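You operate a simulated robot arm through the tools that you are given. There is no shell and no other tool. Be economical: measure what you need, move in short steps, check, and stop when the job is done.

The job below is to be done with a simulated two-armed robot. You get a single attempt, and the scene is never put back.

JOB
Wipe up the spill on the packing table with the cloth there and put it back.

Only the result counts: the job must be done as asked and must still hold three seconds after the hand-in. Knocking over, shifting, dropping, spilling or breaking anything else fails it. Flat cloth is picked up by pressing the open fingertips on it (5 to 10 N) and closing them slowly along it; thin cloth reads only 2 to 8 mm in the jaws.

ROBOT AND FRAMES
Two 7-joint arms with two-finger parallel grippers on one trunk, on a base that drives. Base frame: it is fixed to the floor where the robot stands at the start and does not move with it; the origin is under the middle of the robot, x ahead of it, y to its left, z up; the surface under the hand at the start is at about z = 840. Readings come in mm, degrees, newtons and seconds.
The left shoulder is at the start at [70, 134, 1151], the right one opposite. With the tool pointing down near the work surface each hand reaches from about 100 to 640 mm from the robot's upright axis, wherever it stands, measured 20 degrees to its own side. Payload 1.57 kg a hand.
Tool frame (each hand has its own): the origin (TCP) lies between the finger pads and is the grasp point; the fingertips stand 30 mm ahead of it; z points along the fingers, y is the line along which they close. The gripper opens to 80 mm. The fingers are 17 mm wide and 12 mm thick; the gripper's body (40 by 82 mm) begins 80 mm behind the TCP.
Orientation is told as [roll, pitch, yaw] about the base's x, y, z axes, in that order, counted from this pose: with the fingers straight down and closing along the base's y, the tool's x points along the base's -x, its y along +y and its z along -z.

CONTROLS
- The arms move only by the tool jog_arm. It takes "left_commands", "right_commands" or both (then of equal length, played together; a hand with none holds still); each is a list that holds one entry, the list of rows, each a list of 7 numbers: the shift along the tool's x, y, z in mm, then the turn, a rotation vector about the tool's x, y, z in degrees, then the opening, from 0 (shut) to 1 (fully open). In form: [[[x, y, z, ax, ay, az, claw], ...]]. A call has 1 to 20 rows; each row is the pose to reach, as a shift and turn from the pose commanded when the call began, along the tool's axes at that moment. Rows are played at 5 a second. More than 50 mm and 8.6 degrees between two rows, or a gripper value outside its range, and nothing of the call is played. Where a pose cannot be reached the arm comes as near as it can. A force on the tool above 40 N (or 10 N above the force at the start of the call, whichever is more), or a blocked arm, ends the call early, and 0.2 s more pass. The fingers move at their own pace (about 153 mm/s each) and stop on an object; they squeeze with about 22 N. The grip force told is the motor's: it shows also when the fingers shut on nothing. Time passes only in rows, and 0.2 s behind the last, so rows that repeat a pose let the fingers close. It gives the time, the measured TCP pose, the force on the tool (base axes), the opening and the grip force at its end, in the units of the frame above (readings bear some noise), with the torque about the TCP (base axes, N m) and any sound that the robot's microphone picked up, and new pictures: "views" is both (left out), scene, wrist or none (wrist: the cameras of the hands that moved).
- Cameras (640 x 400 px; columns grow to the right, rows downward): "scene" is now at [134.1, 12.3, 1369.8]; the picture's right is [0.12, -0.99, 0.00], its down [-0.66, -0.08, -0.75] and it looks along [0.74, 0.09, -0.66] (base axes); focal length 290 px, centre (320, 200). "left" rides on the left gripper at [72, 7, -122] in its tool frame; the picture's right is [-0.09, 1.00, 0.00], its down [-0.84, -0.08, -0.54] and it looks along [-0.54, -0.05, 0.84] (tool axes); focal length 238 px, centre (320, 200). "right" rides on the right gripper at [72, -7, -122] in its tool frame; the picture's right is [0.09, 1.00, 0.00], its down [-0.84, 0.08, -0.54] and it looks along [-0.54, 0.05, 0.84] (tool axes); focal length 238 px, centre (320, 200).
- lift_body(by): slides the trunk up (or, below 0, down) by that many mm; the arms and the scene camera ride with it, the base frame stays. It gives what a move gives, with no picture.
- drive_base(legs): drives the robot by 1 to 6 legs, each [ahead, left, turn to the left] in mm, mm and degrees, along the robot's own axes; the way and the turn of a leg run together, so that a leg with both is an arc; at most 1500 mm and 180 degrees a leg. The arms and the cameras ride along, it lands a little off, and it stops where it bumps. It gives what a move gives, and a new picture of the scene camera.
- aim_head(pan, tilt): turns the head with the scene camera to pan (to the left, within 86 degrees either way) and tilt (down, from -29 to 69), counted from straight ahead of the robot. It gives what a move gives, and a new picture of the scene camera.
- measure_at(camera, pixels): there is no depth. For up to 12 entries [column, row, z] of the newest picture of that camera ("zoom" is the newest enlarged one), the place [x, y] in the base frame at which the ray of that pixel passes the height z, good to about 2 mm. It takes no simulated time.
- enlarge(camera, box): a new picture of the part [left, top, right, bottom] of that camera's present view, enlarged. It takes no simulated time.
- sign_off(): hands the job in; it is judged then, once.

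Work in short steps. Measure before you move; look again where a grasp or a placing could have gone wrong, and mend it. You have 80 turns and 260 pictures in all, those below and enlarged ones among them. Open the grippers and draw the arms clear of the work before you hand the job in, unless the task says otherwise; then end with one line.

The tools are called after "Request:" as name(argument=value, ...) on one line, values as JSON. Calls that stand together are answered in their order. jog_arm: Moves the arms, as the interface text tells. Its arguments: {"type":"object","properties":{"left_commands":{"type":"array","items":{"type":"array","items":{"type":"array","items":{"type":"number"}}}},"right_commands":{"type":"array","items":{"type":"array","items":{"type":"array","items":{"type":"number"}}}},"views":{"type":"string","enum":["both","scene","wrist","none"]}},"required":[]} The other tools are called the same way: lift_body (by) slides the trunk up or down; drive_base (legs) drives the base; aim_head (pan, tilt) turns the head that bears the scene camera; measure_at (camera, pixels) gives the place at which the rays of pixels pass given heights; enlarge (camera, box) takes an enlarged picture of a part of a camera's view; sign_off () hands the job in.

At the start:

```text
t: 0.0
left_eef_pos: [441.0, 339.9, 1086.3]
left_ee_rot: [0.1, 0.0, 0.1]
left_ft_force: [-0.2, -0.4, -0.4]
left_wrist_torque: [0.0, 0.04, 0.0]
left_grip_width: 80.0
left_gripper_force: 0.0
right_eef_pos: [382.5, -74.2, 1129.0]
right_ee_rot: [0.0, -0.1, 0.0]
right_ft_force: [-0.3, 0.0, 0.1]
right_wrist_torque: [-0.03, 0.02, 0.0]
right_grip_width: 79.9
right_gripper_force: 0.1
trunk travel left (down, up): [-725.0, 215.0]
robot x, y, heading: [0.9, 0.1, 0.1]
head pan, tilt: [7.0, 41.6]
```

scene: 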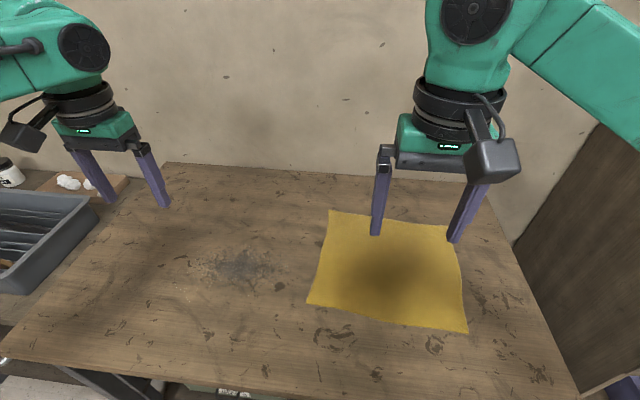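
right: 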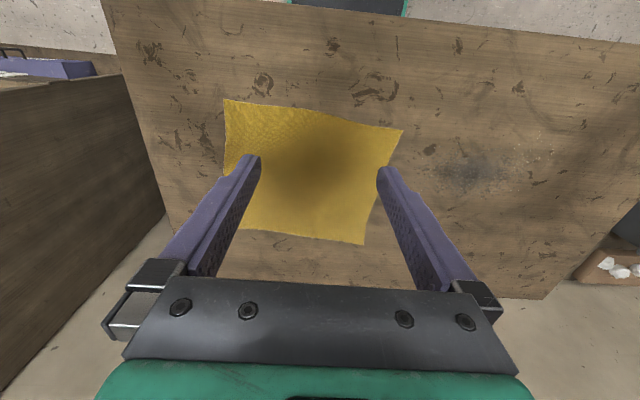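
left: 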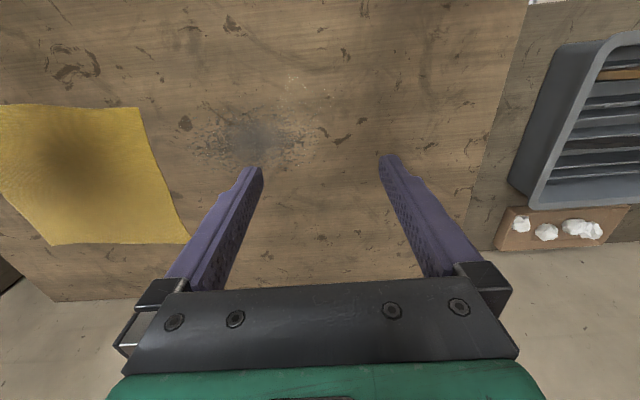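

The yellow cloth has its corners near (330,211), (453,228), (467,331), (307,303) in the scene view. A greyish spill shows around (240,268). I'll enlarge it and measure both at table height.

Request:
enlarge(camera="scene", box=[140, 200, 340, 325])

Request:
enlarge(camera="left", box=[150, 50, 390, 200])

Request:
measure_at(camera="scene", pixels=[[330, 211, 840], [458, 228, 840], [467, 331, 840], [307, 303, 840], [240, 268, 840], [185, 270, 840], [290, 270, 840], [240, 248, 840], [240, 295, 840], [165, 163, 840], [10, 350, 840], [575, 398, 840]])

Request:
measure_at(camera="left", pixels=[[140, 108, 840], [188, 240, 840], [50, 243, 840], [255, 140, 840], [200, 145, 840], [325, 130, 840], [290, 80, 840], [260, 165, 840]])

```text
3.20 times, centred on (240, 262) of scene
```

zoom: 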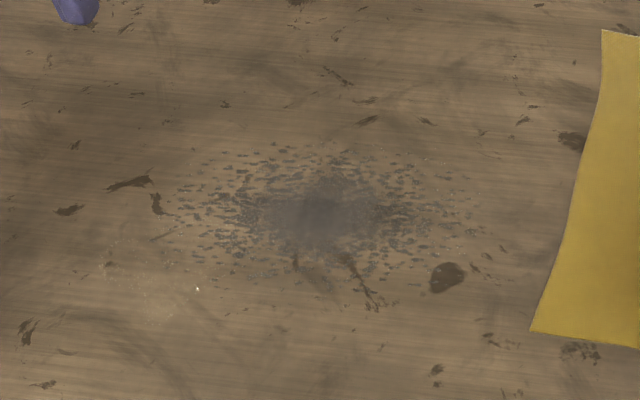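

```text
2.67 times, centred on (270, 125) of left
```

zoom: 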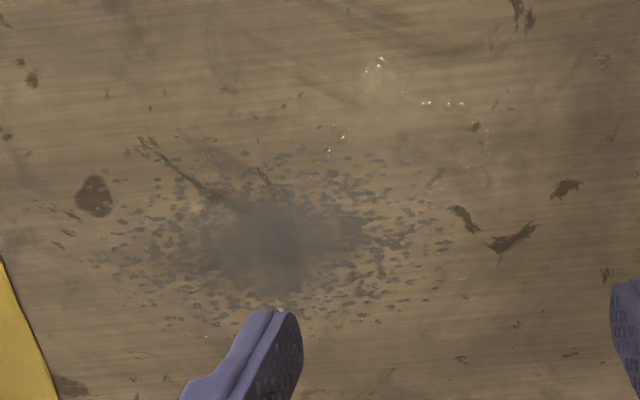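

```text
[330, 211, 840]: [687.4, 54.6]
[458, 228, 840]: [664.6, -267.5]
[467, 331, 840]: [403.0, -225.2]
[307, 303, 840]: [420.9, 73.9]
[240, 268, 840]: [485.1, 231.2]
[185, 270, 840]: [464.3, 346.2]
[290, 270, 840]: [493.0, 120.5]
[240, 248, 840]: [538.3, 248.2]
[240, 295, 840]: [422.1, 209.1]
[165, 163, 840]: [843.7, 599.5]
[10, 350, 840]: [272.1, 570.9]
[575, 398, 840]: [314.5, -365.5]
```

```text
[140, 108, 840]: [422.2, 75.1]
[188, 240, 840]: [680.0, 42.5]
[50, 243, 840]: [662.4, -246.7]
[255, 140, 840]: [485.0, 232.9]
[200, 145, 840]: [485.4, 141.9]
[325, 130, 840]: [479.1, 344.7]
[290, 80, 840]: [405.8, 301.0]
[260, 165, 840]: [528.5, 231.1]
```

Besides the grey patch, the left camera shows glints around a clear outline (zoom (330–490, 55–170)), which may be the wet part. I'll look closer.

Request:
enlarge(camera="left", box=[250, 50, 346, 110])

Request:
enlarge(camera="scene", box=[155, 255, 251, 315])

Request:
enlarge(camera="right", box=[390, 100, 630, 250])

Request:
enlarge(camera="right", box=[140, 20, 460, 220])

```text
6.67 times, centred on (298, 80) of left
```

zoom: 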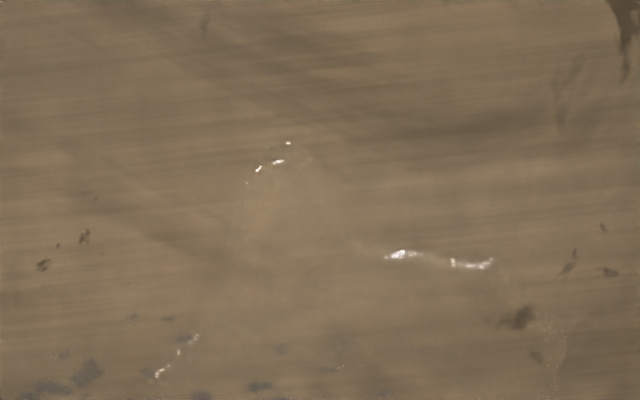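

```text
6.67 times, centred on (203, 285) of scene
```

zoom: 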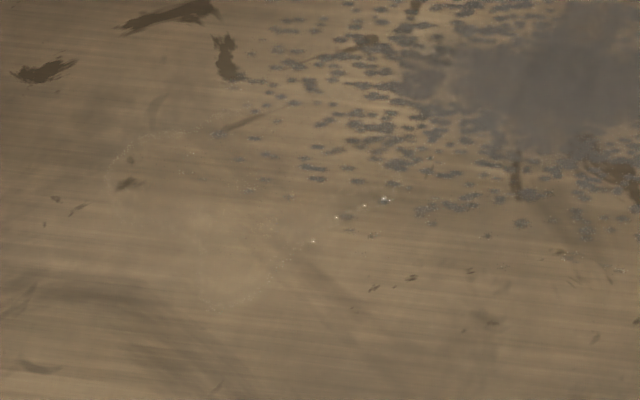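

```text
2.67 times, centred on (510, 175) of right
```

zoom: 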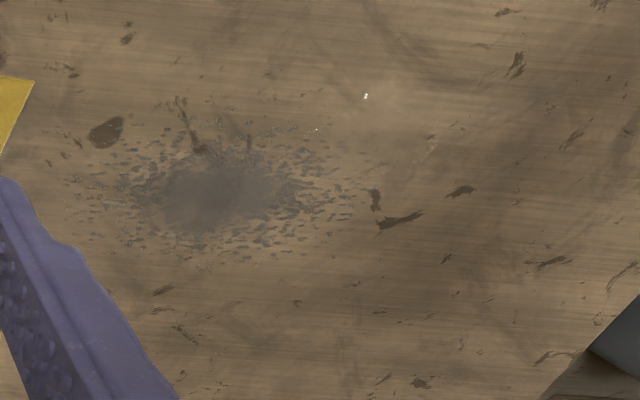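

```text
2.00 times, centred on (300, 120) of right
```

zoom: 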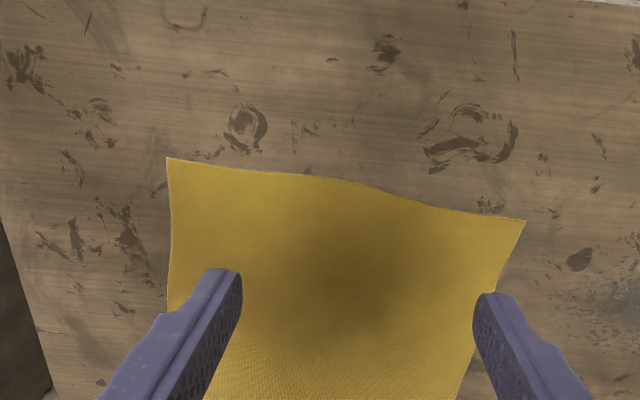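

A clear glossy film shows next to the grey patch in all three views. I'll measure its outline.

Request:
measure_at(camera="scene", pixels=[[171, 281, 840], [176, 274, 840], [190, 268, 840], [187, 302, 840], [199, 294, 840], [212, 285, 840], [178, 293, 840]])

Request:
measure_at(camera="left", pixels=[[293, 71, 840], [287, 77, 840], [310, 88, 840], [323, 89, 840], [334, 100, 840], [333, 110, 840], [279, 101, 840], [274, 106, 840]])

Request:
enlarge(camera="left", box=[266, 65, 362, 125])

```text
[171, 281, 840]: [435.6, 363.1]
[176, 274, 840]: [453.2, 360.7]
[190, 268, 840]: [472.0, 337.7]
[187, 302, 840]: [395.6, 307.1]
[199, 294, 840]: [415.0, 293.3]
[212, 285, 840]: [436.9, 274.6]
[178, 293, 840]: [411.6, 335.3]
```

```text
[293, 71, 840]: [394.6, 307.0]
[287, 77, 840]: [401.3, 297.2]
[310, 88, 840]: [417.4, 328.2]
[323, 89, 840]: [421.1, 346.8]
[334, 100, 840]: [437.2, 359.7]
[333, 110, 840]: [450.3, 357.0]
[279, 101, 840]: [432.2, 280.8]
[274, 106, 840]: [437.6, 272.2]
```

```text
6.67 times, centred on (314, 95) of left
```

zoom: 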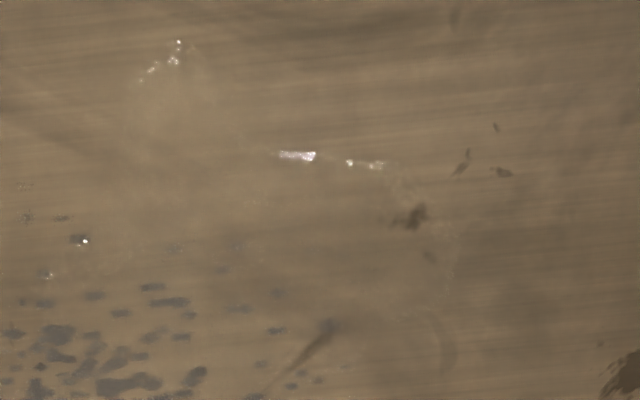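

The film spans about x 395–485, y 270–365. My plan is to pinch the cloth with the left hand a little inside its left edge, drag it left so the fingertips press it over the film and the grey patch, and then drag it back. First I move the left hand above (545, 15), high up, and the right hand aside.

Request:
jog_arm(left_commands=[[[-10, -32, 15, 0, 0, 0, 1], [-21, -65, 31, 0, 0, 0, 1], [-31, -98, 47, 0, 0, 0, 1], [-42, -130, 62, 0, 0, 0, 1], [-52, -163, 78, 0, 0, 0, 1], [-62, -195, 94, 0, 0, 0, 1], [-73, -228, 109, 0, 0, 0, 1], [-83, -260, 125, 0, 0, 0, 1], [-94, -293, 140, 0, 0, 0, 1], [-104, -325, 156, 0, 0, 0, 1], [-104, -325, 156, 0, 0, 0, 1]]], right_commands=[[[0, -30, 0, 0, 0, 0, 1], [0, -60, 0, 0, 0, 0, 1], [0, -90, 0, 0, 0, 0, 1], [0, -120, 0, 0, 0, 0, 1], [0, -150, 0, 0, 0, 0, 1], [0, -170, 0, 0, 0, 0, 1], [0, -170, 0, 0, 0, 0, 1], [0, -170, 0, 0, 0, 0, 1], [0, -170, 0, 0, 0, 0, 1], [0, -170, 0, 0, 0, 0, 1], [0, -170, 0, 0, 0, 0, 1]]])

```text
t: 2.4
left_eef_pos: [475.1, 100.1, 960.4]
left_ee_rot: [0.0, -0.1, 0.0]
left_ft_force: [-0.3, -0.2, 0.5]
left_wrist_torque: [-0.03, 0.01, 0.02]
left_grip_width: 80.2
left_gripper_force: 0.0
left hand out of reach, approached as far as the arm can: row 7, 8, 9, 10, 11
right_eef_pos: [383.3, -243.8, 1130.7]
right_ee_rot: [0.0, 0.0, 0.0]
right_ft_force: [-0.8, -0.3, 0.0]
right_wrist_torque: [-0.02, 0.0, -0.02]
right_grip_width: 80.0
right_gripper_force: 0.1
trunk travel left (down, up): [-725.0, 215.0]
robot x, y, heading: [-1.8, 3.6, 0.3]
head pan, tilt: [7.0, 41.6]
```

scene: 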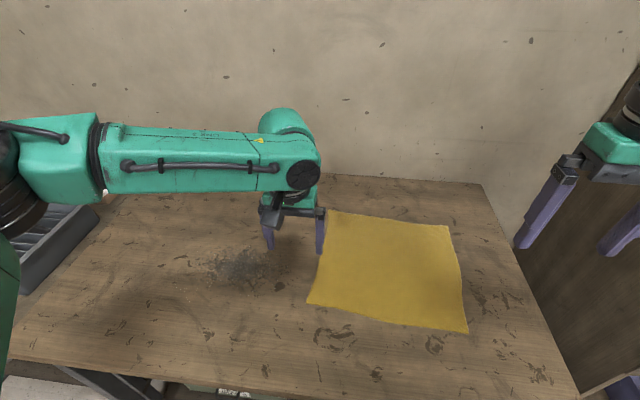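
right: 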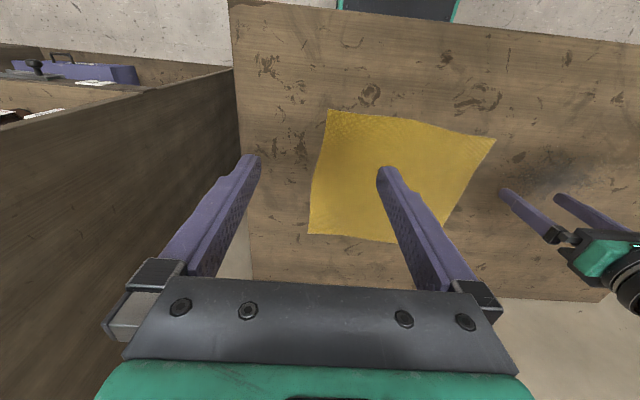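
left: 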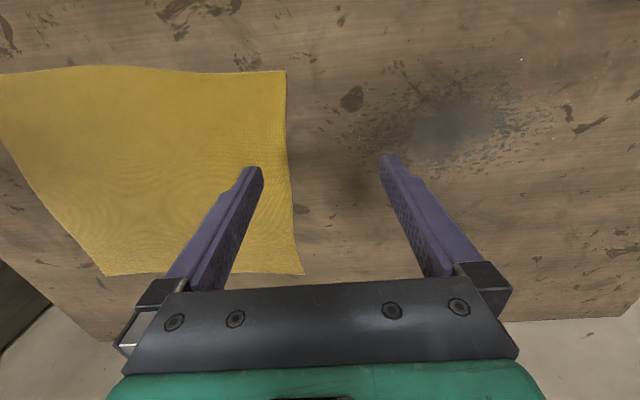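

The left arm can't reach that far inward, so turning the robot a bit to the right would help. First I look right to check the clearance beside the table.

Request:
aim_head(pan=-60, tilt=35)

```text
t: 3.8
left_eef_pos: [475.4, 98.8, 961.2]
left_ee_rot: [0.0, -0.1, 0.0]
left_ft_force: [-0.3, 0.4, 0.1]
left_wrist_torque: [0.02, 0.03, 0.02]
left_grip_width: 80.1
left_gripper_force: 0.1
right_eef_pos: [382.7, -242.4, 1131.4]
right_ee_rot: [0.0, 0.1, 0.0]
right_ft_force: [0.6, -0.3, -0.2]
right_wrist_torque: [-0.01, -0.02, 0.0]
right_grip_width: 80.1
right_gripper_force: 0.1
trunk travel left (down, up): [-725.0, 215.0]
robot x, y, heading: [0.5, -1.1, 0.0]
head pan, tilt: [-60.0, 35.0]
```

scene: 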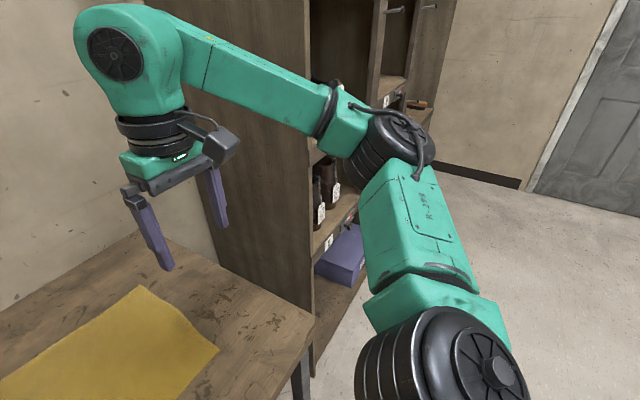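

A tall cabinet stands just right of the table. I'll pull the right hand back and inward for clearance and face the head forward again before I turn.

Request:
jog_arm(right_commands=[[[20, 15, 0, 0, 0, 0, 1], [40, 30, 0, 0, 0, 0, 1], [60, 45, 0, 0, 0, 0, 1], [80, 60, 0, 0, 0, 0, 1], [80, 60, 0, 0, 0, 0, 1]]], views="scene")

```text
t: 5.0
left_eef_pos: [475.7, 100.1, 960.6]
left_ee_rot: [0.0, 0.0, 0.2]
left_ft_force: [-0.4, 1.1, 0.3]
left_wrist_torque: [-0.01, 0.01, -0.02]
left_grip_width: 80.0
left_gripper_force: 0.1
right_eef_pos: [303.9, -182.4, 1131.0]
right_ee_rot: [0.0, 0.0, -0.1]
right_ft_force: [0.3, -0.4, 0.1]
right_wrist_torque: [-0.02, 0.01, -0.01]
right_grip_width: 80.1
right_gripper_force: 0.0
trunk travel left (down, up): [-725.0, 215.0]
robot x, y, heading: [1.5, -1.3, 0.0]
head pan, tilt: [-60.0, 35.0]
```

scene: 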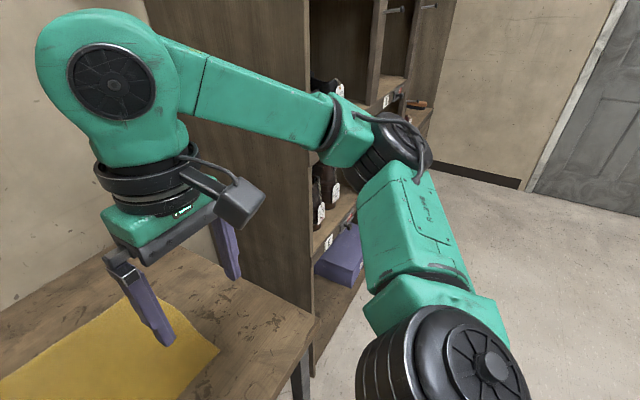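

The right elbow will sweep backward, away from the cabinet, so I turn 18° to the right.

Request:
drive_base(legs=[[0, 0, -18]])

Request:
aim_head(pan=22, tilt=45)

```text
t: 6.4
left_eef_pos: [483.2, -52.8, 960.8]
left_ee_rot: [-0.1, 0.0, -18.1]
left_ft_force: [-0.3, -0.4, -0.2]
left_wrist_torque: [0.0, 0.0, 0.02]
left_grip_width: 80.2
left_gripper_force: 0.2
right_eef_pos: [230.7, -266.1, 1129.9]
right_ee_rot: [0.0, 0.1, -18.0]
right_ft_force: [0.2, -0.2, -0.1]
right_wrist_torque: [0.02, -0.04, 0.03]
right_grip_width: 80.0
right_gripper_force: 0.1
trunk travel left (down, up): [-725.0, 215.0]
robot x, y, heading: [-4.5, 3.3, -17.9]
head pan, tilt: [-60.0, 35.0]
```

scene: 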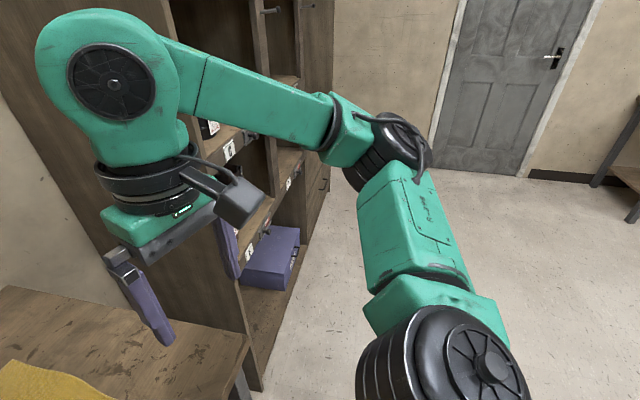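

```text
t: 7.9
left_eef_pos: [483.6, -52.7, 961.5]
left_ee_rot: [0.0, 0.0, -18.0]
left_ft_force: [-0.5, 0.0, 0.0]
left_wrist_torque: [0.02, -0.03, 0.0]
left_grip_width: 79.9
left_gripper_force: 0.0
right_eef_pos: [230.9, -266.3, 1130.5]
right_ee_rot: [0.0, 0.0, -18.0]
right_ft_force: [0.7, 0.3, 0.5]
right_wrist_torque: [0.05, 0.0, -0.01]
right_grip_width: 79.8
right_gripper_force: 0.0
trunk travel left (down, up): [-725.0, 215.0]
robot x, y, heading: [1.6, 0.2, -17.8]
head pan, tilt: [22.0, 45.0]
```

scene: 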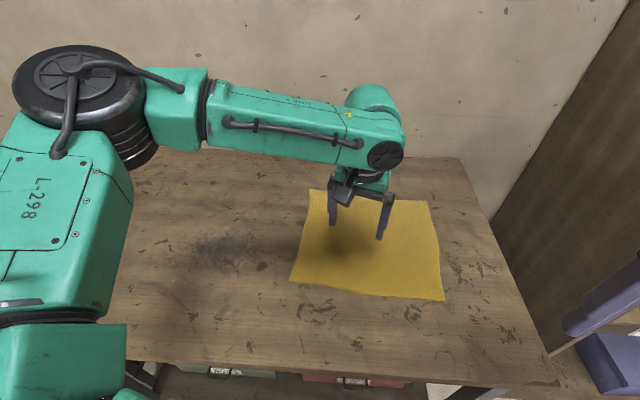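

The left hand is at (483,-53), yaw -18. I move it toward (530,15,900) and turn it so the fingers close along base y.

Request:
jog_arm(left_commands=[[[-6, 20, 15, 0, 0, -5, 1], [-12, 40, 30, 0, 0, -10, 1], [-18, 60, 45, 0, 0, -15, 1], [-24, 79, 61, 0, 0, -18, 1], [-24, 79, 61, 0, 0, -18, 1]]])

```text
t: 9.1
left_eef_pos: [531.0, 15.3, 900.0]
left_ee_rot: [0.0, -0.1, 0.1]
left_ft_force: [0.4, -0.9, -1.1]
left_wrist_torque: [-0.01, 0.01, 0.02]
left_grip_width: 80.0
left_gripper_force: 0.1
right_eef_pos: [231.3, -266.5, 1129.6]
right_ee_rot: [-0.1, 0.0, -18.0]
right_ft_force: [-0.1, -0.9, 0.5]
right_wrist_torque: [-0.01, 0.03, 0.0]
right_grip_width: 79.8
right_gripper_force: 0.1
trunk travel left (down, up): [-725.0, 215.0]
robot x, y, heading: [1.1, -2.3, -17.8]
head pan, tilt: [22.0, 45.0]
```

scene: 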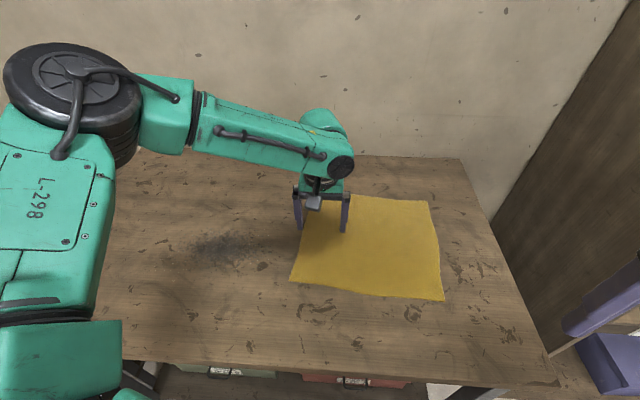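
left: 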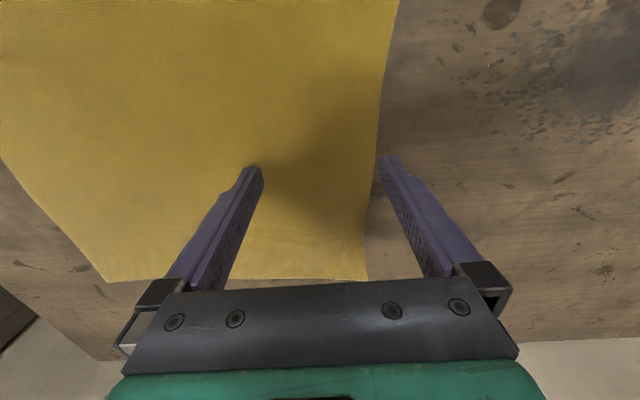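

The commands track well. The cloth edge is near y≈50 here, so I shift to y≈-20 to put both tips on the cloth, then lower toward contact.

Request:
jog_arm(left_commands=[[[0, -18, 8, 0, 0, 0, 1], [0, -35, 16, 0, 0, 0, 1], [0, -35, 22, 0, 0, 0, 1], [0, -35, 26, 0, 0, 0, 1], [0, -35, 28, 0, 0, 0, 1], [0, -35, 29, 0, 0, 0, 1]]], views="wrist")

```text
t: 10.5
left_eef_pos: [519.2, -2.8, 885.2]
left_ee_rot: [0.0, -0.1, 0.0]
left_ft_force: [-0.4, -0.4, 0.0]
left_wrist_torque: [-0.01, 0.02, -0.03]
left_grip_width: 80.0
left_gripper_force: 0.1
left hand out of reach, approached as far as the arm can: row 2, 3, 4, 5, 6
right_eef_pos: [231.1, -266.8, 1130.6]
right_ee_rot: [0.1, 0.0, -18.0]
right_ft_force: [-0.5, -0.1, -0.7]
right_wrist_torque: [-0.02, -0.02, 0.0]
right_grip_width: 79.9
right_gripper_force: 0.2
trunk travel left (down, up): [-725.0, 215.0]
robot x, y, heading: [2.0, 4.6, -18.0]
head pan, tilt: [22.0, 45.0]
```

left: 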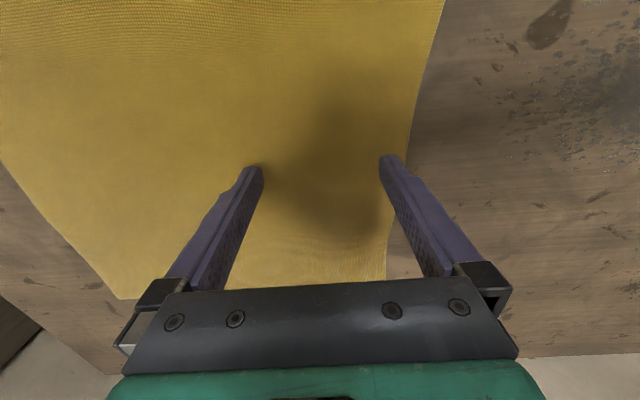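

Reach runs out again at this yaw. I'll let the hand yaw back toward -15 and go to about (500,-18).

Request:
jog_arm(left_commands=[[[8, -5, 0, 0, 0, 5, 1], [14, -10, 3, 0, 0, 10, 1], [19, -15, 7, 0, 0, 15, 1], [19, -15, 11, 0, 0, 15, 1], [19, -15, 13, 0, 0, 15, 1]]], views="wrist")

```text
t: 11.7
left_eef_pos: [496.6, -12.7, 874.6]
left_ee_rot: [-0.1, -0.2, -14.9]
left_ft_force: [-0.2, -0.7, -0.4]
left_wrist_torque: [-0.02, 0.0, -0.01]
left_grip_width: 79.9
left_gripper_force: 0.0
left hand out of reach, approached as far as the arm can: row 3, 4, 5
right_eef_pos: [232.2, -266.6, 1130.9]
right_ee_rot: [0.0, -0.1, -18.0]
right_ft_force: [0.0, 0.2, 0.6]
right_wrist_torque: [-0.01, -0.03, -0.01]
right_grip_width: 79.9
right_gripper_force: 0.0
trunk travel left (down, up): [-725.0, 215.0]
robot x, y, heading: [1.9, 2.4, -17.8]
head pan, tilt: [22.0, 45.0]
```

left: 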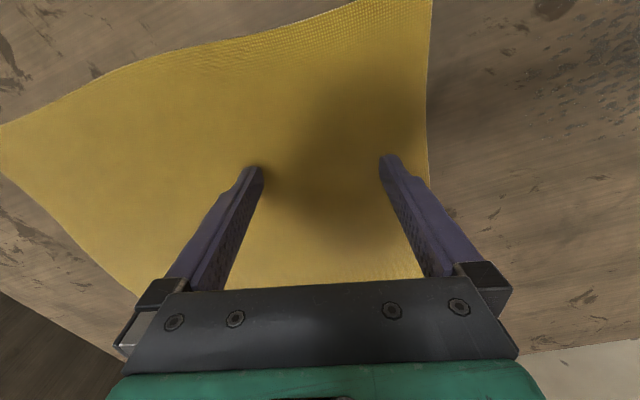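

Still at the edge of reach. I'll lift clear and turn the base another 10° to the right.

Request:
jog_arm(left_commands=[[[0, 0, -20, 0, 0, 0, 1], [0, 0, -40, 0, 0, 0, 1], [0, 0, -40, 0, 0, 0, 1]]], views="none")

Request:
drive_base(legs=[[0, 0, -10]])

```text
t: 12.5
left_eef_pos: [495.8, -12.8, 913.9]
left_ee_rot: [-0.1, 0.0, -14.9]
left_ft_force: [0.2, -0.9, -0.8]
left_wrist_torque: [0.01, 0.01, -0.01]
left_grip_width: 80.2
left_gripper_force: 0.0
right_eef_pos: [232.1, -266.8, 1129.4]
right_ee_rot: [0.1, -0.1, -18.0]
right_ft_force: [-0.4, 0.6, 0.0]
right_wrist_torque: [0.01, 0.0, 0.01]
right_grip_width: 80.0
right_gripper_force: 0.0
trunk travel left (down, up): [-725.0, 215.0]
robot x, y, heading: [0.5, 1.8, -17.7]
head pan, tilt: [22.0, 45.0]
```

```text
t: 13.6
left_eef_pos: [484.3, -94.8, 914.2]
left_ee_rot: [0.0, -0.1, -24.7]
left_ft_force: [0.4, 0.6, -0.4]
left_wrist_torque: [0.04, 0.04, -0.04]
left_grip_width: 80.0
left_gripper_force: 0.0
right_eef_pos: [180.6, -301.0, 1129.9]
right_ee_rot: [0.1, 0.1, -27.7]
right_ft_force: [-0.4, 0.0, 0.6]
right_wrist_torque: [0.0, 0.04, 0.0]
right_grip_width: 79.8
right_gripper_force: 0.1
trunk travel left (down, up): [-725.0, 215.0]
robot x, y, heading: [-3.0, -1.2, -27.8]
head pan, tilt: [22.0, 45.0]
```

scene: 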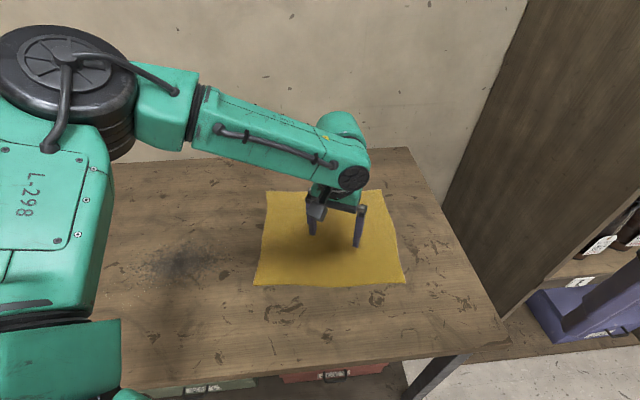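

The left hand now has room. I move to about (530,-15), turn to yaw -5, and lower to near contact.

Request:
jog_arm(left_commands=[[[-2, 23, 0, 0, 0, -6, 1], [-4, 46, 5, 0, 0, -12, 1], [-6, 69, 12, 0, 0, -18, 1], [-8, 92, 25, 0, 0, -20, 1], [-8, 92, 35, 0, 0, -20, 1], [-8, 92, 41, 0, 0, -20, 1], [-8, 92, 41, 0, 0, -20, 1]]])

```text
t: 15.2
left_eef_pos: [529.5, -14.2, 873.3]
left_ee_rot: [0.0, 0.1, -4.6]
left_ft_force: [-0.9, -0.9, -0.6]
left_wrist_torque: [0.05, 0.0, -0.01]
left_grip_width: 79.9
left_gripper_force: 0.0
right_eef_pos: [180.9, -298.7, 1130.0]
right_ee_rot: [0.1, 0.1, -27.7]
right_ft_force: [0.1, -0.7, 0.8]
right_wrist_torque: [-0.04, -0.01, -0.01]
right_grip_width: 80.1
right_gripper_force: 0.1
trunk travel left (down, up): [-725.0, 215.0]
robot x, y, heading: [-6.2, 1.5, -27.5]
head pan, tilt: [22.0, 45.0]
```

scene: 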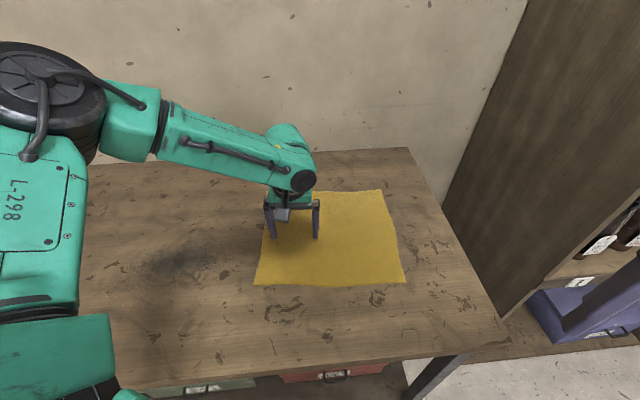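
left: 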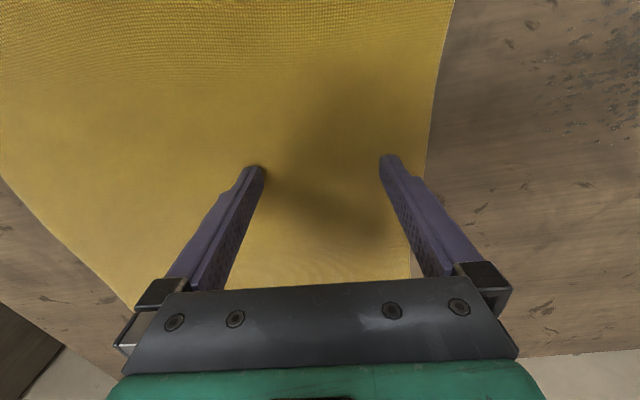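

The tips are about 3 mm above the cloth. I press down in small steps and read the force.

Request:
jog_arm(left_commands=[[[0, 0, 2, 0, 0, 0, 1], [0, 0, 3, 0, 0, 0, 1], [0, 0, 4, 0, 0, 0, 1], [0, 0, 4, 0, 0, 0, 1]]], views="none")

```text
t: 16.2
left_eef_pos: [528.8, -14.3, 872.1]
left_ee_rot: [-0.1, -0.4, -4.5]
left_ft_force: [3.2, 2.7, 18.1]
left_wrist_torque: [0.62, -0.1, -0.09]
left_grip_width: 80.1
left_gripper_force: 0.0
right_eef_pos: [177.9, -299.3, 1130.2]
right_ee_rot: [0.1, -0.1, -27.7]
right_ft_force: [0.6, 0.0, -0.1]
right_wrist_torque: [0.01, -0.05, 0.0]
right_grip_width: 80.2
right_gripper_force: 0.0
trunk travel left (down, up): [-725.0, 215.0]
robot x, y, heading: [-7.8, 2.4, -27.5]
head pan, tilt: [22.0, 45.0]
```

18 N is too much. I ease up 2 mm (to about 6–8 N) and close slowly.

Request:
jog_arm(left_commands=[[[0, 0, -1.8, 0, 0, 0, 1], [0, 0, -1.8, 0, 0, 0, 0.93], [0, 0, -1.8, 0, 0, 0, 0.86], [0, 0, -1.8, 0, 0, 0, 0.79], [0, 0, -1.8, 0, 0, 0, 0.72], [0, 0, -1.8, 0, 0, 0, 0.65], [0, 0, -1.8, 0, 0, 0, 0.58], [0, 0, -1.8, 0, 0, 0, 0.51], [0, 0, -1.8, 0, 0, 0, 0.44]]])

```text
t: 18.2
left_eef_pos: [529.4, -13.9, 871.0]
left_ee_rot: [0.0, -0.2, -4.6]
left_ft_force: [-0.2, -0.1, 5.7]
left_wrist_torque: [0.02, 0.03, 0.01]
left_grip_width: 34.0
left_gripper_force: 0.1
right_eef_pos: [178.8, -299.5, 1130.2]
right_ee_rot: [-0.1, -0.1, -27.7]
right_ft_force: [0.3, 0.1, 0.1]
right_wrist_torque: [-0.01, -0.01, -0.05]
right_grip_width: 80.0
right_gripper_force: 0.1
trunk travel left (down, up): [-725.0, 215.0]
robot x, y, heading: [-3.8, 2.3, -27.3]
head pan, tilt: [22.0, 45.0]
```

scene: 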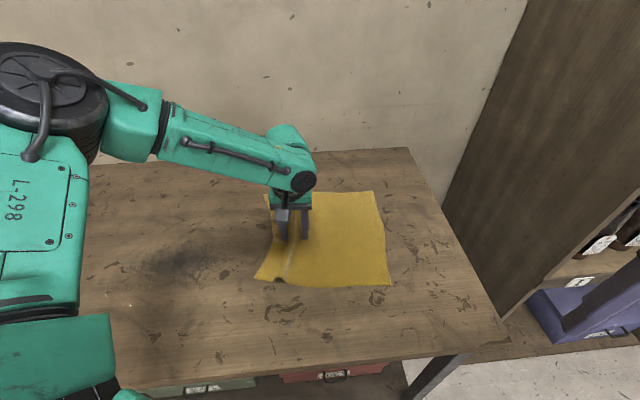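
left: 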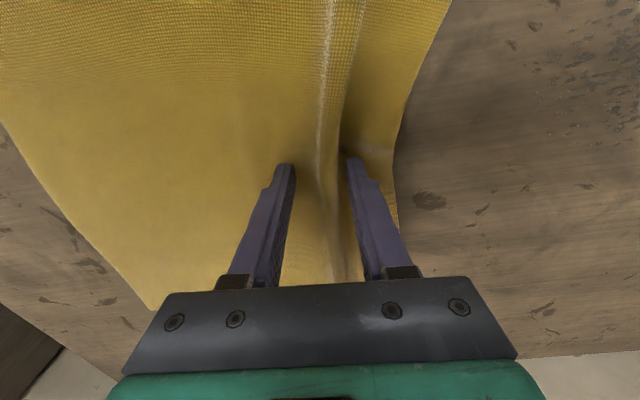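

A fold is rising between the fingers at 5.7 N, so I keep closing.

Request:
jog_arm(left_commands=[[[0, 0, 0, 0, 0, 0, 0.37], [0, 0, 0, 0, 0, 0, 0.3], [0, 0, 0, 0, 0, 0, 0.23], [0, 0, 0, 0, 0, 0, 0.16], [0, 0, 0, 0, 0, 0, 0.1], [0, 0, 0, 0, 0, 0, 0.05], [0, 0, 0, 0, 0, 0, 0], [0, 0, 0, 0, 0, 0, 0], [0, 0, 0, 0, 0, 0, 0]]])

```text
t: 20.2
left_eef_pos: [529.0, -13.5, 871.6]
left_ee_rot: [0.0, -0.1, -4.6]
left_ft_force: [-0.3, -0.1, 4.4]
left_wrist_torque: [-0.03, 0.03, -0.01]
left_grip_width: 6.4
left_gripper_force: 22.1
right_eef_pos: [179.7, -300.8, 1130.8]
right_ee_rot: [0.0, 0.0, -27.7]
right_ft_force: [0.3, 0.3, 0.1]
right_wrist_torque: [0.01, 0.02, 0.0]
right_grip_width: 80.1
right_gripper_force: 0.0
trunk travel left (down, up): [-725.0, 215.0]
robot x, y, heading: [-3.2, 0.4, -27.6]
head pan, tilt: [22.0, 45.0]
```

scene: 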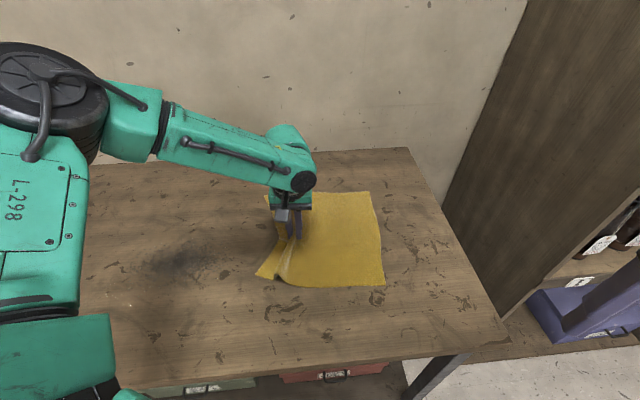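
left: 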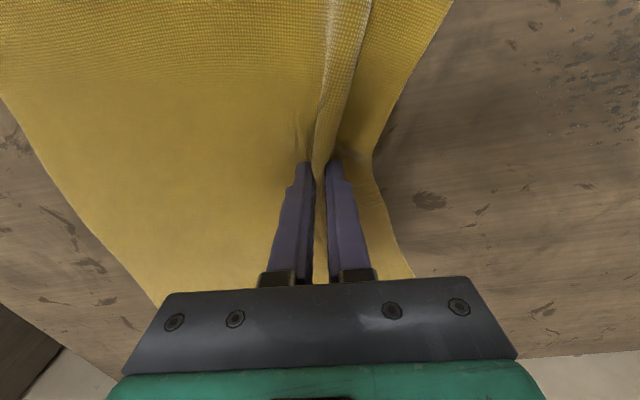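

The grip holds (6.4 mm, 22 N). I lift 25 mm and drag the cloth left toward (485,150).

Request:
jog_arm(left_commands=[[[0, 0, -12, 0, 0, 0, 0], [0, 0, -25, 0, 0, 0, 0], [10, 27, -25, 0, 0, 0, 0], [19, 53, -25, 0, 0, 0, 0], [28, 80, -25, 0, 0, 0, 0], [38, 106, -25, 0, 0, 0, 0], [47, 133, -25, 0, 0, 0, 0], [57, 159, -25, 0, 0, 0, 0], [57, 159, -25, 0, 0, 0, 0]]])

```text
t: 22.2
left_eef_pos: [483.3, 148.0, 898.2]
left_ee_rot: [0.1, 0.0, -4.5]
left_ft_force: [-0.3, -0.9, -0.4]
left_wrist_torque: [0.03, -0.01, -0.01]
left_grip_width: 6.5
left_gripper_force: 22.0
right_eef_pos: [180.1, -301.0, 1129.7]
right_ee_rot: [0.0, 0.0, -27.7]
right_ft_force: [0.4, -0.6, 1.0]
right_wrist_torque: [0.06, 0.02, 0.02]
right_grip_width: 79.9
right_gripper_force: 0.1
trunk travel left (down, up): [-725.0, 215.0]
robot x, y, heading: [-6.0, 4.2, -27.7]
head pan, tilt: [22.0, 45.0]
```

scene: 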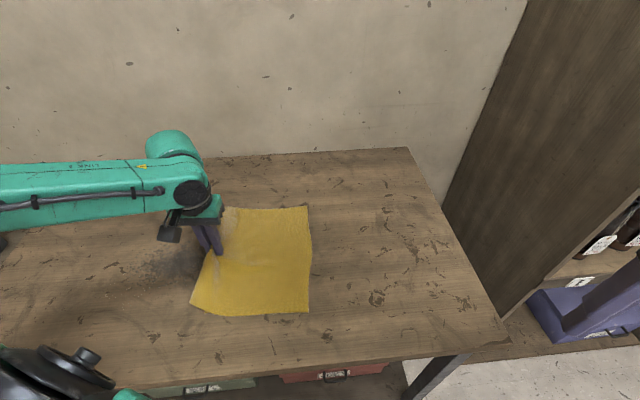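
left: 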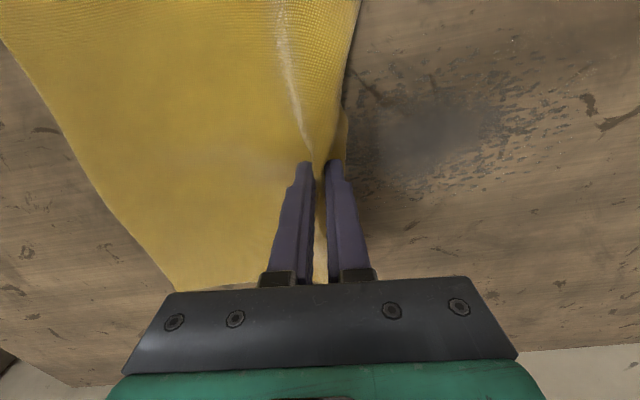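

The cloth trails flat. I lower until it presses on the table and check the force.

Request:
jog_arm(left_commands=[[[0, 0, 14, 0, 0, 0, 0], [0, 0, 24, 0, 0, 0, 0], [0, 0, 27, 0, 0, 0, 0], [0, 0, 28, 0, 0, 0, 0], [0, 0, 28, 0, 0, 0, 0]]], views="none")

```text
t: 23.4
left_eef_pos: [484.4, 148.5, 871.7]
left_ee_rot: [-0.1, -0.6, -4.6]
left_ft_force: [6.5, 2.9, 31.0]
left_wrist_torque: [0.03, -0.23, -0.01]
left_grip_width: 6.6
left_gripper_force: 22.5
right_eef_pos: [177.0, -300.4, 1130.8]
right_ee_rot: [0.1, -0.2, -27.7]
right_ft_force: [-1.2, -1.3, 0.2]
right_wrist_torque: [0.0, 0.0, -0.01]
right_grip_width: 80.1
right_gripper_force: 0.0
trunk travel left (down, up): [-725.0, 215.0]
robot x, y, heading: [0.3, 1.7, -27.6]
head pan, tilt: [22.0, 45.0]
```

31 N is too firm. I ease up about 3 mm and scrub in zigzag strokes across the grey patch while moving left.

Request:
jog_arm(left_commands=[[[0, 0, -3, 0, 0, 0, 0], [-25, 8, -3, 0, 0, 0, 0], [-45, 15, -3, 0, 0, 0, 0], [-20, 23, -3, 0, 0, 0, 0], [5, 30, -3, 0, 0, 0, 0], [30, 36, -3, 0, 0, 0, 0], [45, 42, -3, 0, 0, 0, 0], [20, 50, -3, 0, 0, 0, 0], [-5, 56, -3, 0, 0, 0, 0], [-30, 62, -3, 0, 0, 0, 0], [-45, 68, -3, 0, 0, 0, 0], [-20, 76, -3, 0, 0, 0, 0], [5, 82, -3, 0, 0, 0, 0], [30, 88, -3, 0, 0, 0, 0], [50, 92, -3, 0, 0, 0, 0]]])

```text
t: 26.6
left_eef_pos: [439.9, 244.5, 871.8]
left_ee_rot: [0.0, -0.2, -4.5]
left_ft_force: [3.2, -1.4, 15.1]
left_wrist_torque: [-0.09, -0.11, 0.09]
left_grip_width: 6.5
left_gripper_force: 22.1
right_eef_pos: [178.5, -301.7, 1131.6]
right_ee_rot: [0.1, -0.1, -27.7]
right_ft_force: [-0.2, -0.2, -0.9]
right_wrist_torque: [0.01, -0.01, -0.01]
right_grip_width: 80.0
right_gripper_force: 0.1
trunk travel left (down, up): [-725.0, 215.0]
robot x, y, heading: [-4.6, 1.9, -27.5]
head pan, tilt: [22.0, 45.0]
```

scene: 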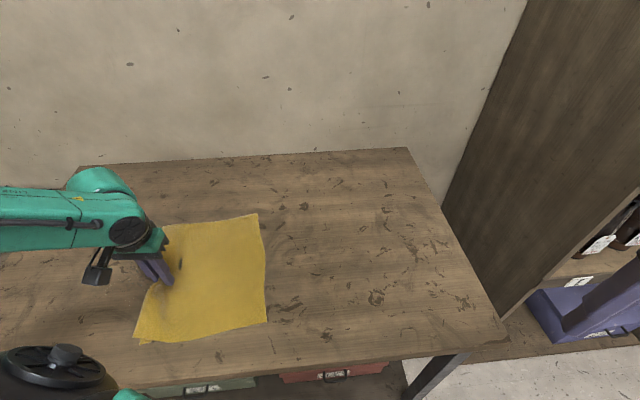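
left: 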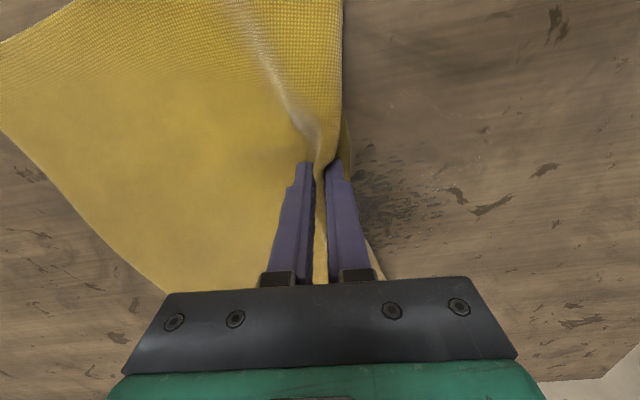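

The force is about 15 N and the grip is firm. Next I scrub the film area with strokes over x≈390–492 while stepping left.

Request:
jog_arm(left_commands=[[[25, 4, -0.5, 0, 0, 0, 0], [50, 8, -0.5, 0, 0, 0, 0], [25, 12, -0.5, 0, 0, 0, 0], [0, 15, -0.5, 0, 0, 0, 0], [-26, 19, -0.5, 0, 0, 0, 0], [-52, 23, -0.5, 0, 0, 0, 0], [-26, 27, -0.5, 0, 0, 0, 0], [0, 30, -0.5, 0, 0, 0, 0], [26, 34, -0.5, 0, 0, 0, 0], [54, 38, -0.5, 0, 0, 0, 0], [26, 43, -0.5, 0, 0, 0, 0], [0, 46, -0.5, 0, 0, 0, 0], [-26, 50, -0.5, 0, 0, 0, 0], [-52, 54, -0.5, 0, 0, 0, 0], [-26, 58, -0.5, 0, 0, 0, 0], [0, 62, -0.5, 0, 0, 0, 0], [26, 66, -0.5, 0, 0, 0, 0], [56, 70, -0.5, 0, 0, 0, 0]]])

```text
t: 30.4
left_eef_pos: [392.1, 318.6, 872.6]
left_ee_rot: [0.1, -0.2, -4.7]
left_ft_force: [6.9, -2.3, 17.1]
left_wrist_torque: [-0.18, -0.17, 0.0]
left_grip_width: 6.6
left_gripper_force: 22.0
right_eef_pos: [178.6, -301.2, 1129.6]
right_ee_rot: [0.1, 0.0, -27.7]
right_ft_force: [0.1, -0.2, 0.4]
right_wrist_torque: [-0.03, -0.02, 0.02]
right_grip_width: 79.9
right_gripper_force: 0.1
trunk travel left (down, up): [-725.0, 215.0]
robot x, y, heading: [-2.6, 3.0, -27.6]
head pan, tilt: [22.0, 45.0]
```

scene: 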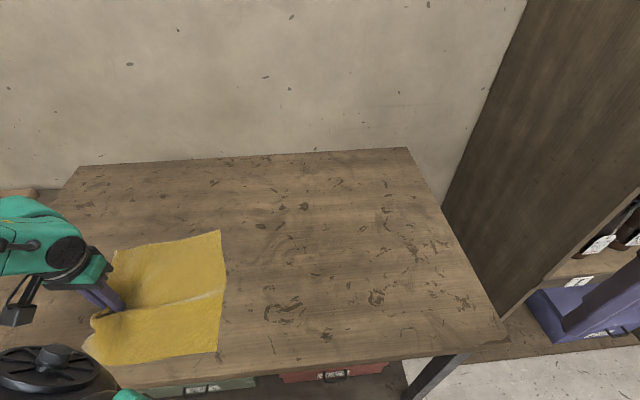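
left: 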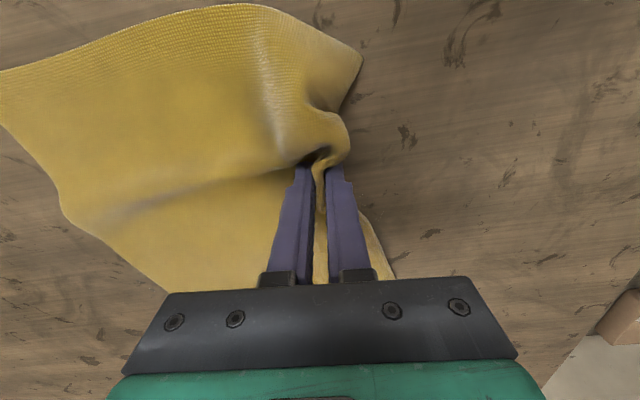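

The grip still holds, so I finish the strokes out to y≈385.

Request:
jog_arm(left_commands=[[[-26, 4, -0.5, 0, 0, 0, 0], [-52, 8, -0.5, 0, 0, 0, 0], [-78, 12, -0.5, 0, 0, 0, 0], [-106, 16, -0.5, 0, 0, 0, 0], [-78, 20, -0.5, 0, 0, 0, 0], [-52, 24, -0.5, 0, 0, 0, 0], [-26, 28, -0.5, 0, 0, 0, 0], [2, 32, -0.5, 0, 0, 0, 0], [-26, 36, -0.5, 0, 0, 0, 0], [-52, 40, -0.5, 0, 0, 0, 0], [-78, 44, -0.5, 0, 0, 0, 0], [-104, 48, -0.5, 0, 0, 0, 0], [-78, 52, -0.5, 0, 0, 0, 0], [-52, 56, -0.5, 0, 0, 0, 0], [-26, 60, -0.5, 0, 0, 0, 0], [-10, 62, -0.5, 0, 0, 0, 0], [-40, 62, -0.5, 0, 0, 0, 0]]])

```text
t: 34.0
left_eef_pos: [435.5, 379.1, 872.2]
left_ee_rot: [0.1, 0.0, -4.5]
left_ft_force: [-5.0, 1.4, 11.5]
left_wrist_torque: [-0.02, 0.1, -0.05]
left_grip_width: 6.4
left_gripper_force: 22.2
right_eef_pos: [178.5, -301.8, 1130.9]
right_ee_rot: [0.1, -0.1, -27.6]
right_ft_force: [0.5, 0.2, -1.0]
right_wrist_torque: [-0.01, -0.05, 0.01]
right_grip_width: 79.7
right_gripper_force: 0.1
trunk travel left (down, up): [-725.0, 215.0]
robot x, y, heading: [-5.1, 2.1, -27.5]
head pan, tilt: [22.0, 45.0]
```

scene: 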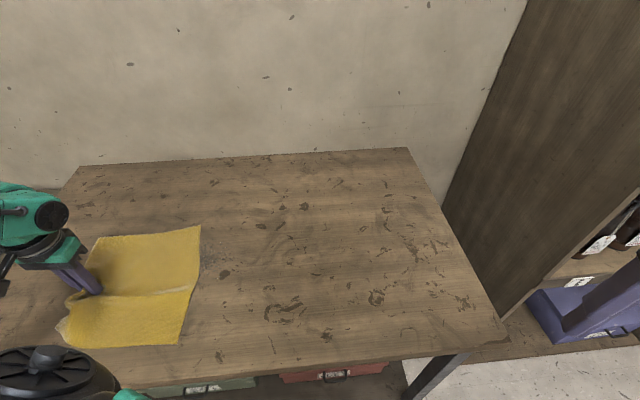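
left: 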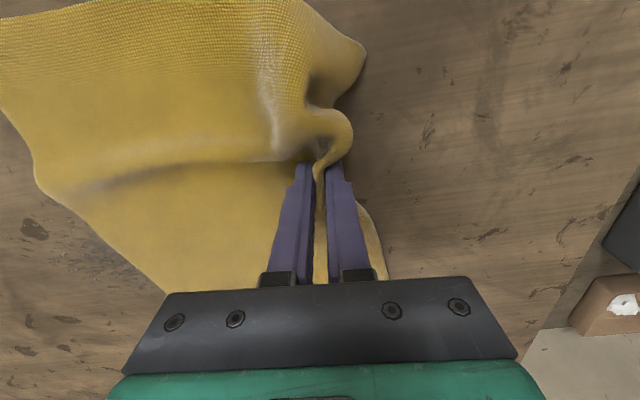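

Strokes are done. I lift the cloth up and to the right so I can inspect the wiped area.

Request:
jog_arm(left_commands=[[[0, 0, -25, 0, 0, 0, 0], [0, 0, -55, 0, 0, 0, 0], [0, -20, -90, 0, 0, 0, 0], [0, -45, -130, 0, 0, 0, 0], [0, -70, -170, 0, 0, 0, 0], [-5, -95, -210, 0, 0, 0, 0], [-10, -120, -245, 0, 0, 0, 0], [-15, -145, -280, 0, 0, 0, 0], [-20, -170, -300, 0, 0, 0, 0], [-25, -200, -310, 0, 0, 0, 0], [-30, -235, -320, 0, 0, 0, 0], [-40, -265, -320, 0, 0, 0, 0], [-40, -265, -320, 0, 0, 0, 0]]])

Request:
aim_head(pan=45, tilt=48)

```text
t: 36.8
left_eef_pos: [456.8, 109.2, 1193.1]
left_ee_rot: [-0.1, -0.1, -4.6]
left_ft_force: [-0.9, -0.2, -0.3]
left_wrist_torque: [-0.01, -0.02, -0.01]
left_grip_width: 6.5
left_gripper_force: 22.4
right_eef_pos: [181.2, -300.0, 1130.6]
right_ee_rot: [0.0, 0.0, -27.7]
right_ft_force: [-0.4, -0.5, 0.2]
right_wrist_torque: [-0.01, 0.01, 0.0]
right_grip_width: 80.2
right_gripper_force: 0.0
trunk travel left (down, up): [-725.0, 215.0]
robot x, y, heading: [-4.4, -1.7, -27.9]
head pan, tilt: [22.0, 45.0]
```

scene: 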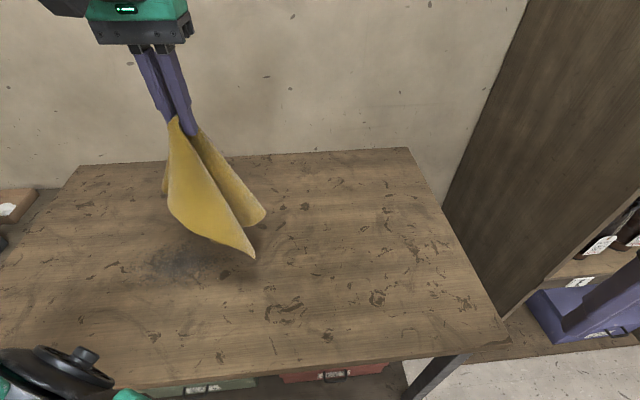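
left: 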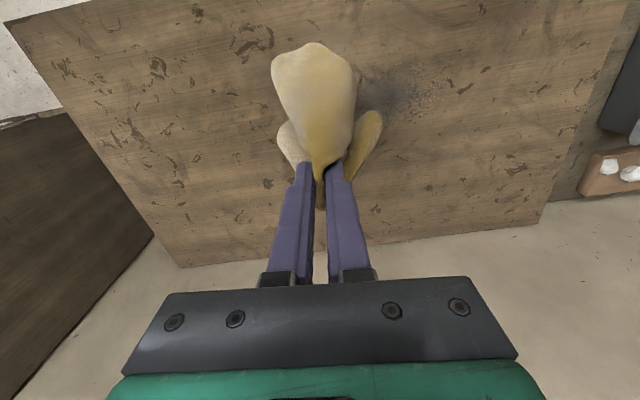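

```text
t: 37.7
left_eef_pos: [456.6, 108.5, 1192.9]
left_ee_rot: [0.0, 0.0, -4.7]
left_ft_force: [-0.1, -1.2, -0.1]
left_wrist_torque: [0.01, 0.0, 0.0]
left_grip_width: 6.5
left_gripper_force: 21.6
right_eef_pos: [181.3, -300.4, 1130.0]
right_ee_rot: [0.0, 0.0, -27.6]
right_ft_force: [-0.1, -0.3, -0.5]
right_wrist_torque: [0.0, -0.02, 0.0]
right_grip_width: 79.9
right_gripper_force: 0.0
trunk travel left (down, up): [-725.0, 215.0]
robot x, y, heading: [-2.0, 0.2, -27.7]
head pan, tilt: [45.0, 48.0]
```

scene: 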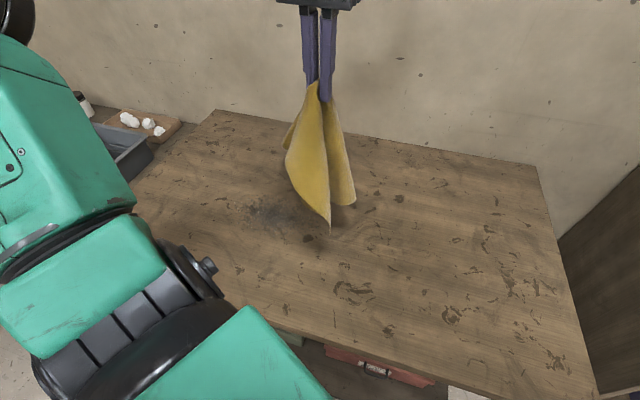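

The cloth is held clear. I enlarge the wiped area to see whether the film is gone.

Request:
enlarge(camera="scene", box=[170, 190, 330, 290])

Request:
enlarge(camera="left", box=[340, 40, 500, 140])

Request:
measure_at(camera="scene", pixels=[[265, 215, 840], [220, 230, 840], [220, 215, 840], [240, 240, 840]])

```text
4.00 times, centred on (250, 240) of scene
```

zoom: 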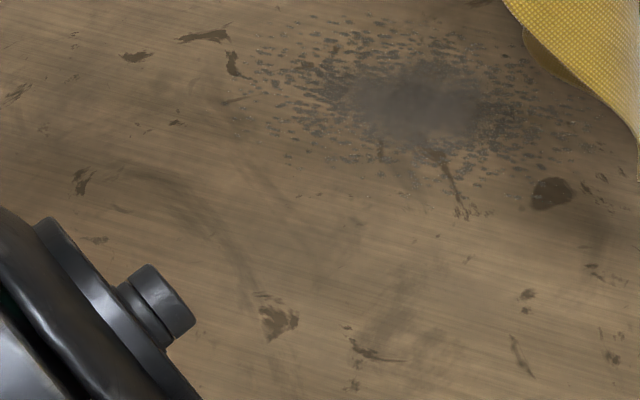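

```text
4.00 times, centred on (420, 90) of left
```

zoom: 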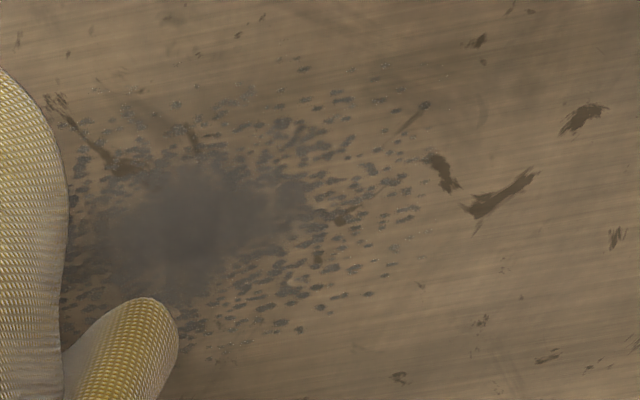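

```text
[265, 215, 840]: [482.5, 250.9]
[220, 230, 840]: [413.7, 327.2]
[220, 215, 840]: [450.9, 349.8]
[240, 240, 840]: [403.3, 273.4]
```

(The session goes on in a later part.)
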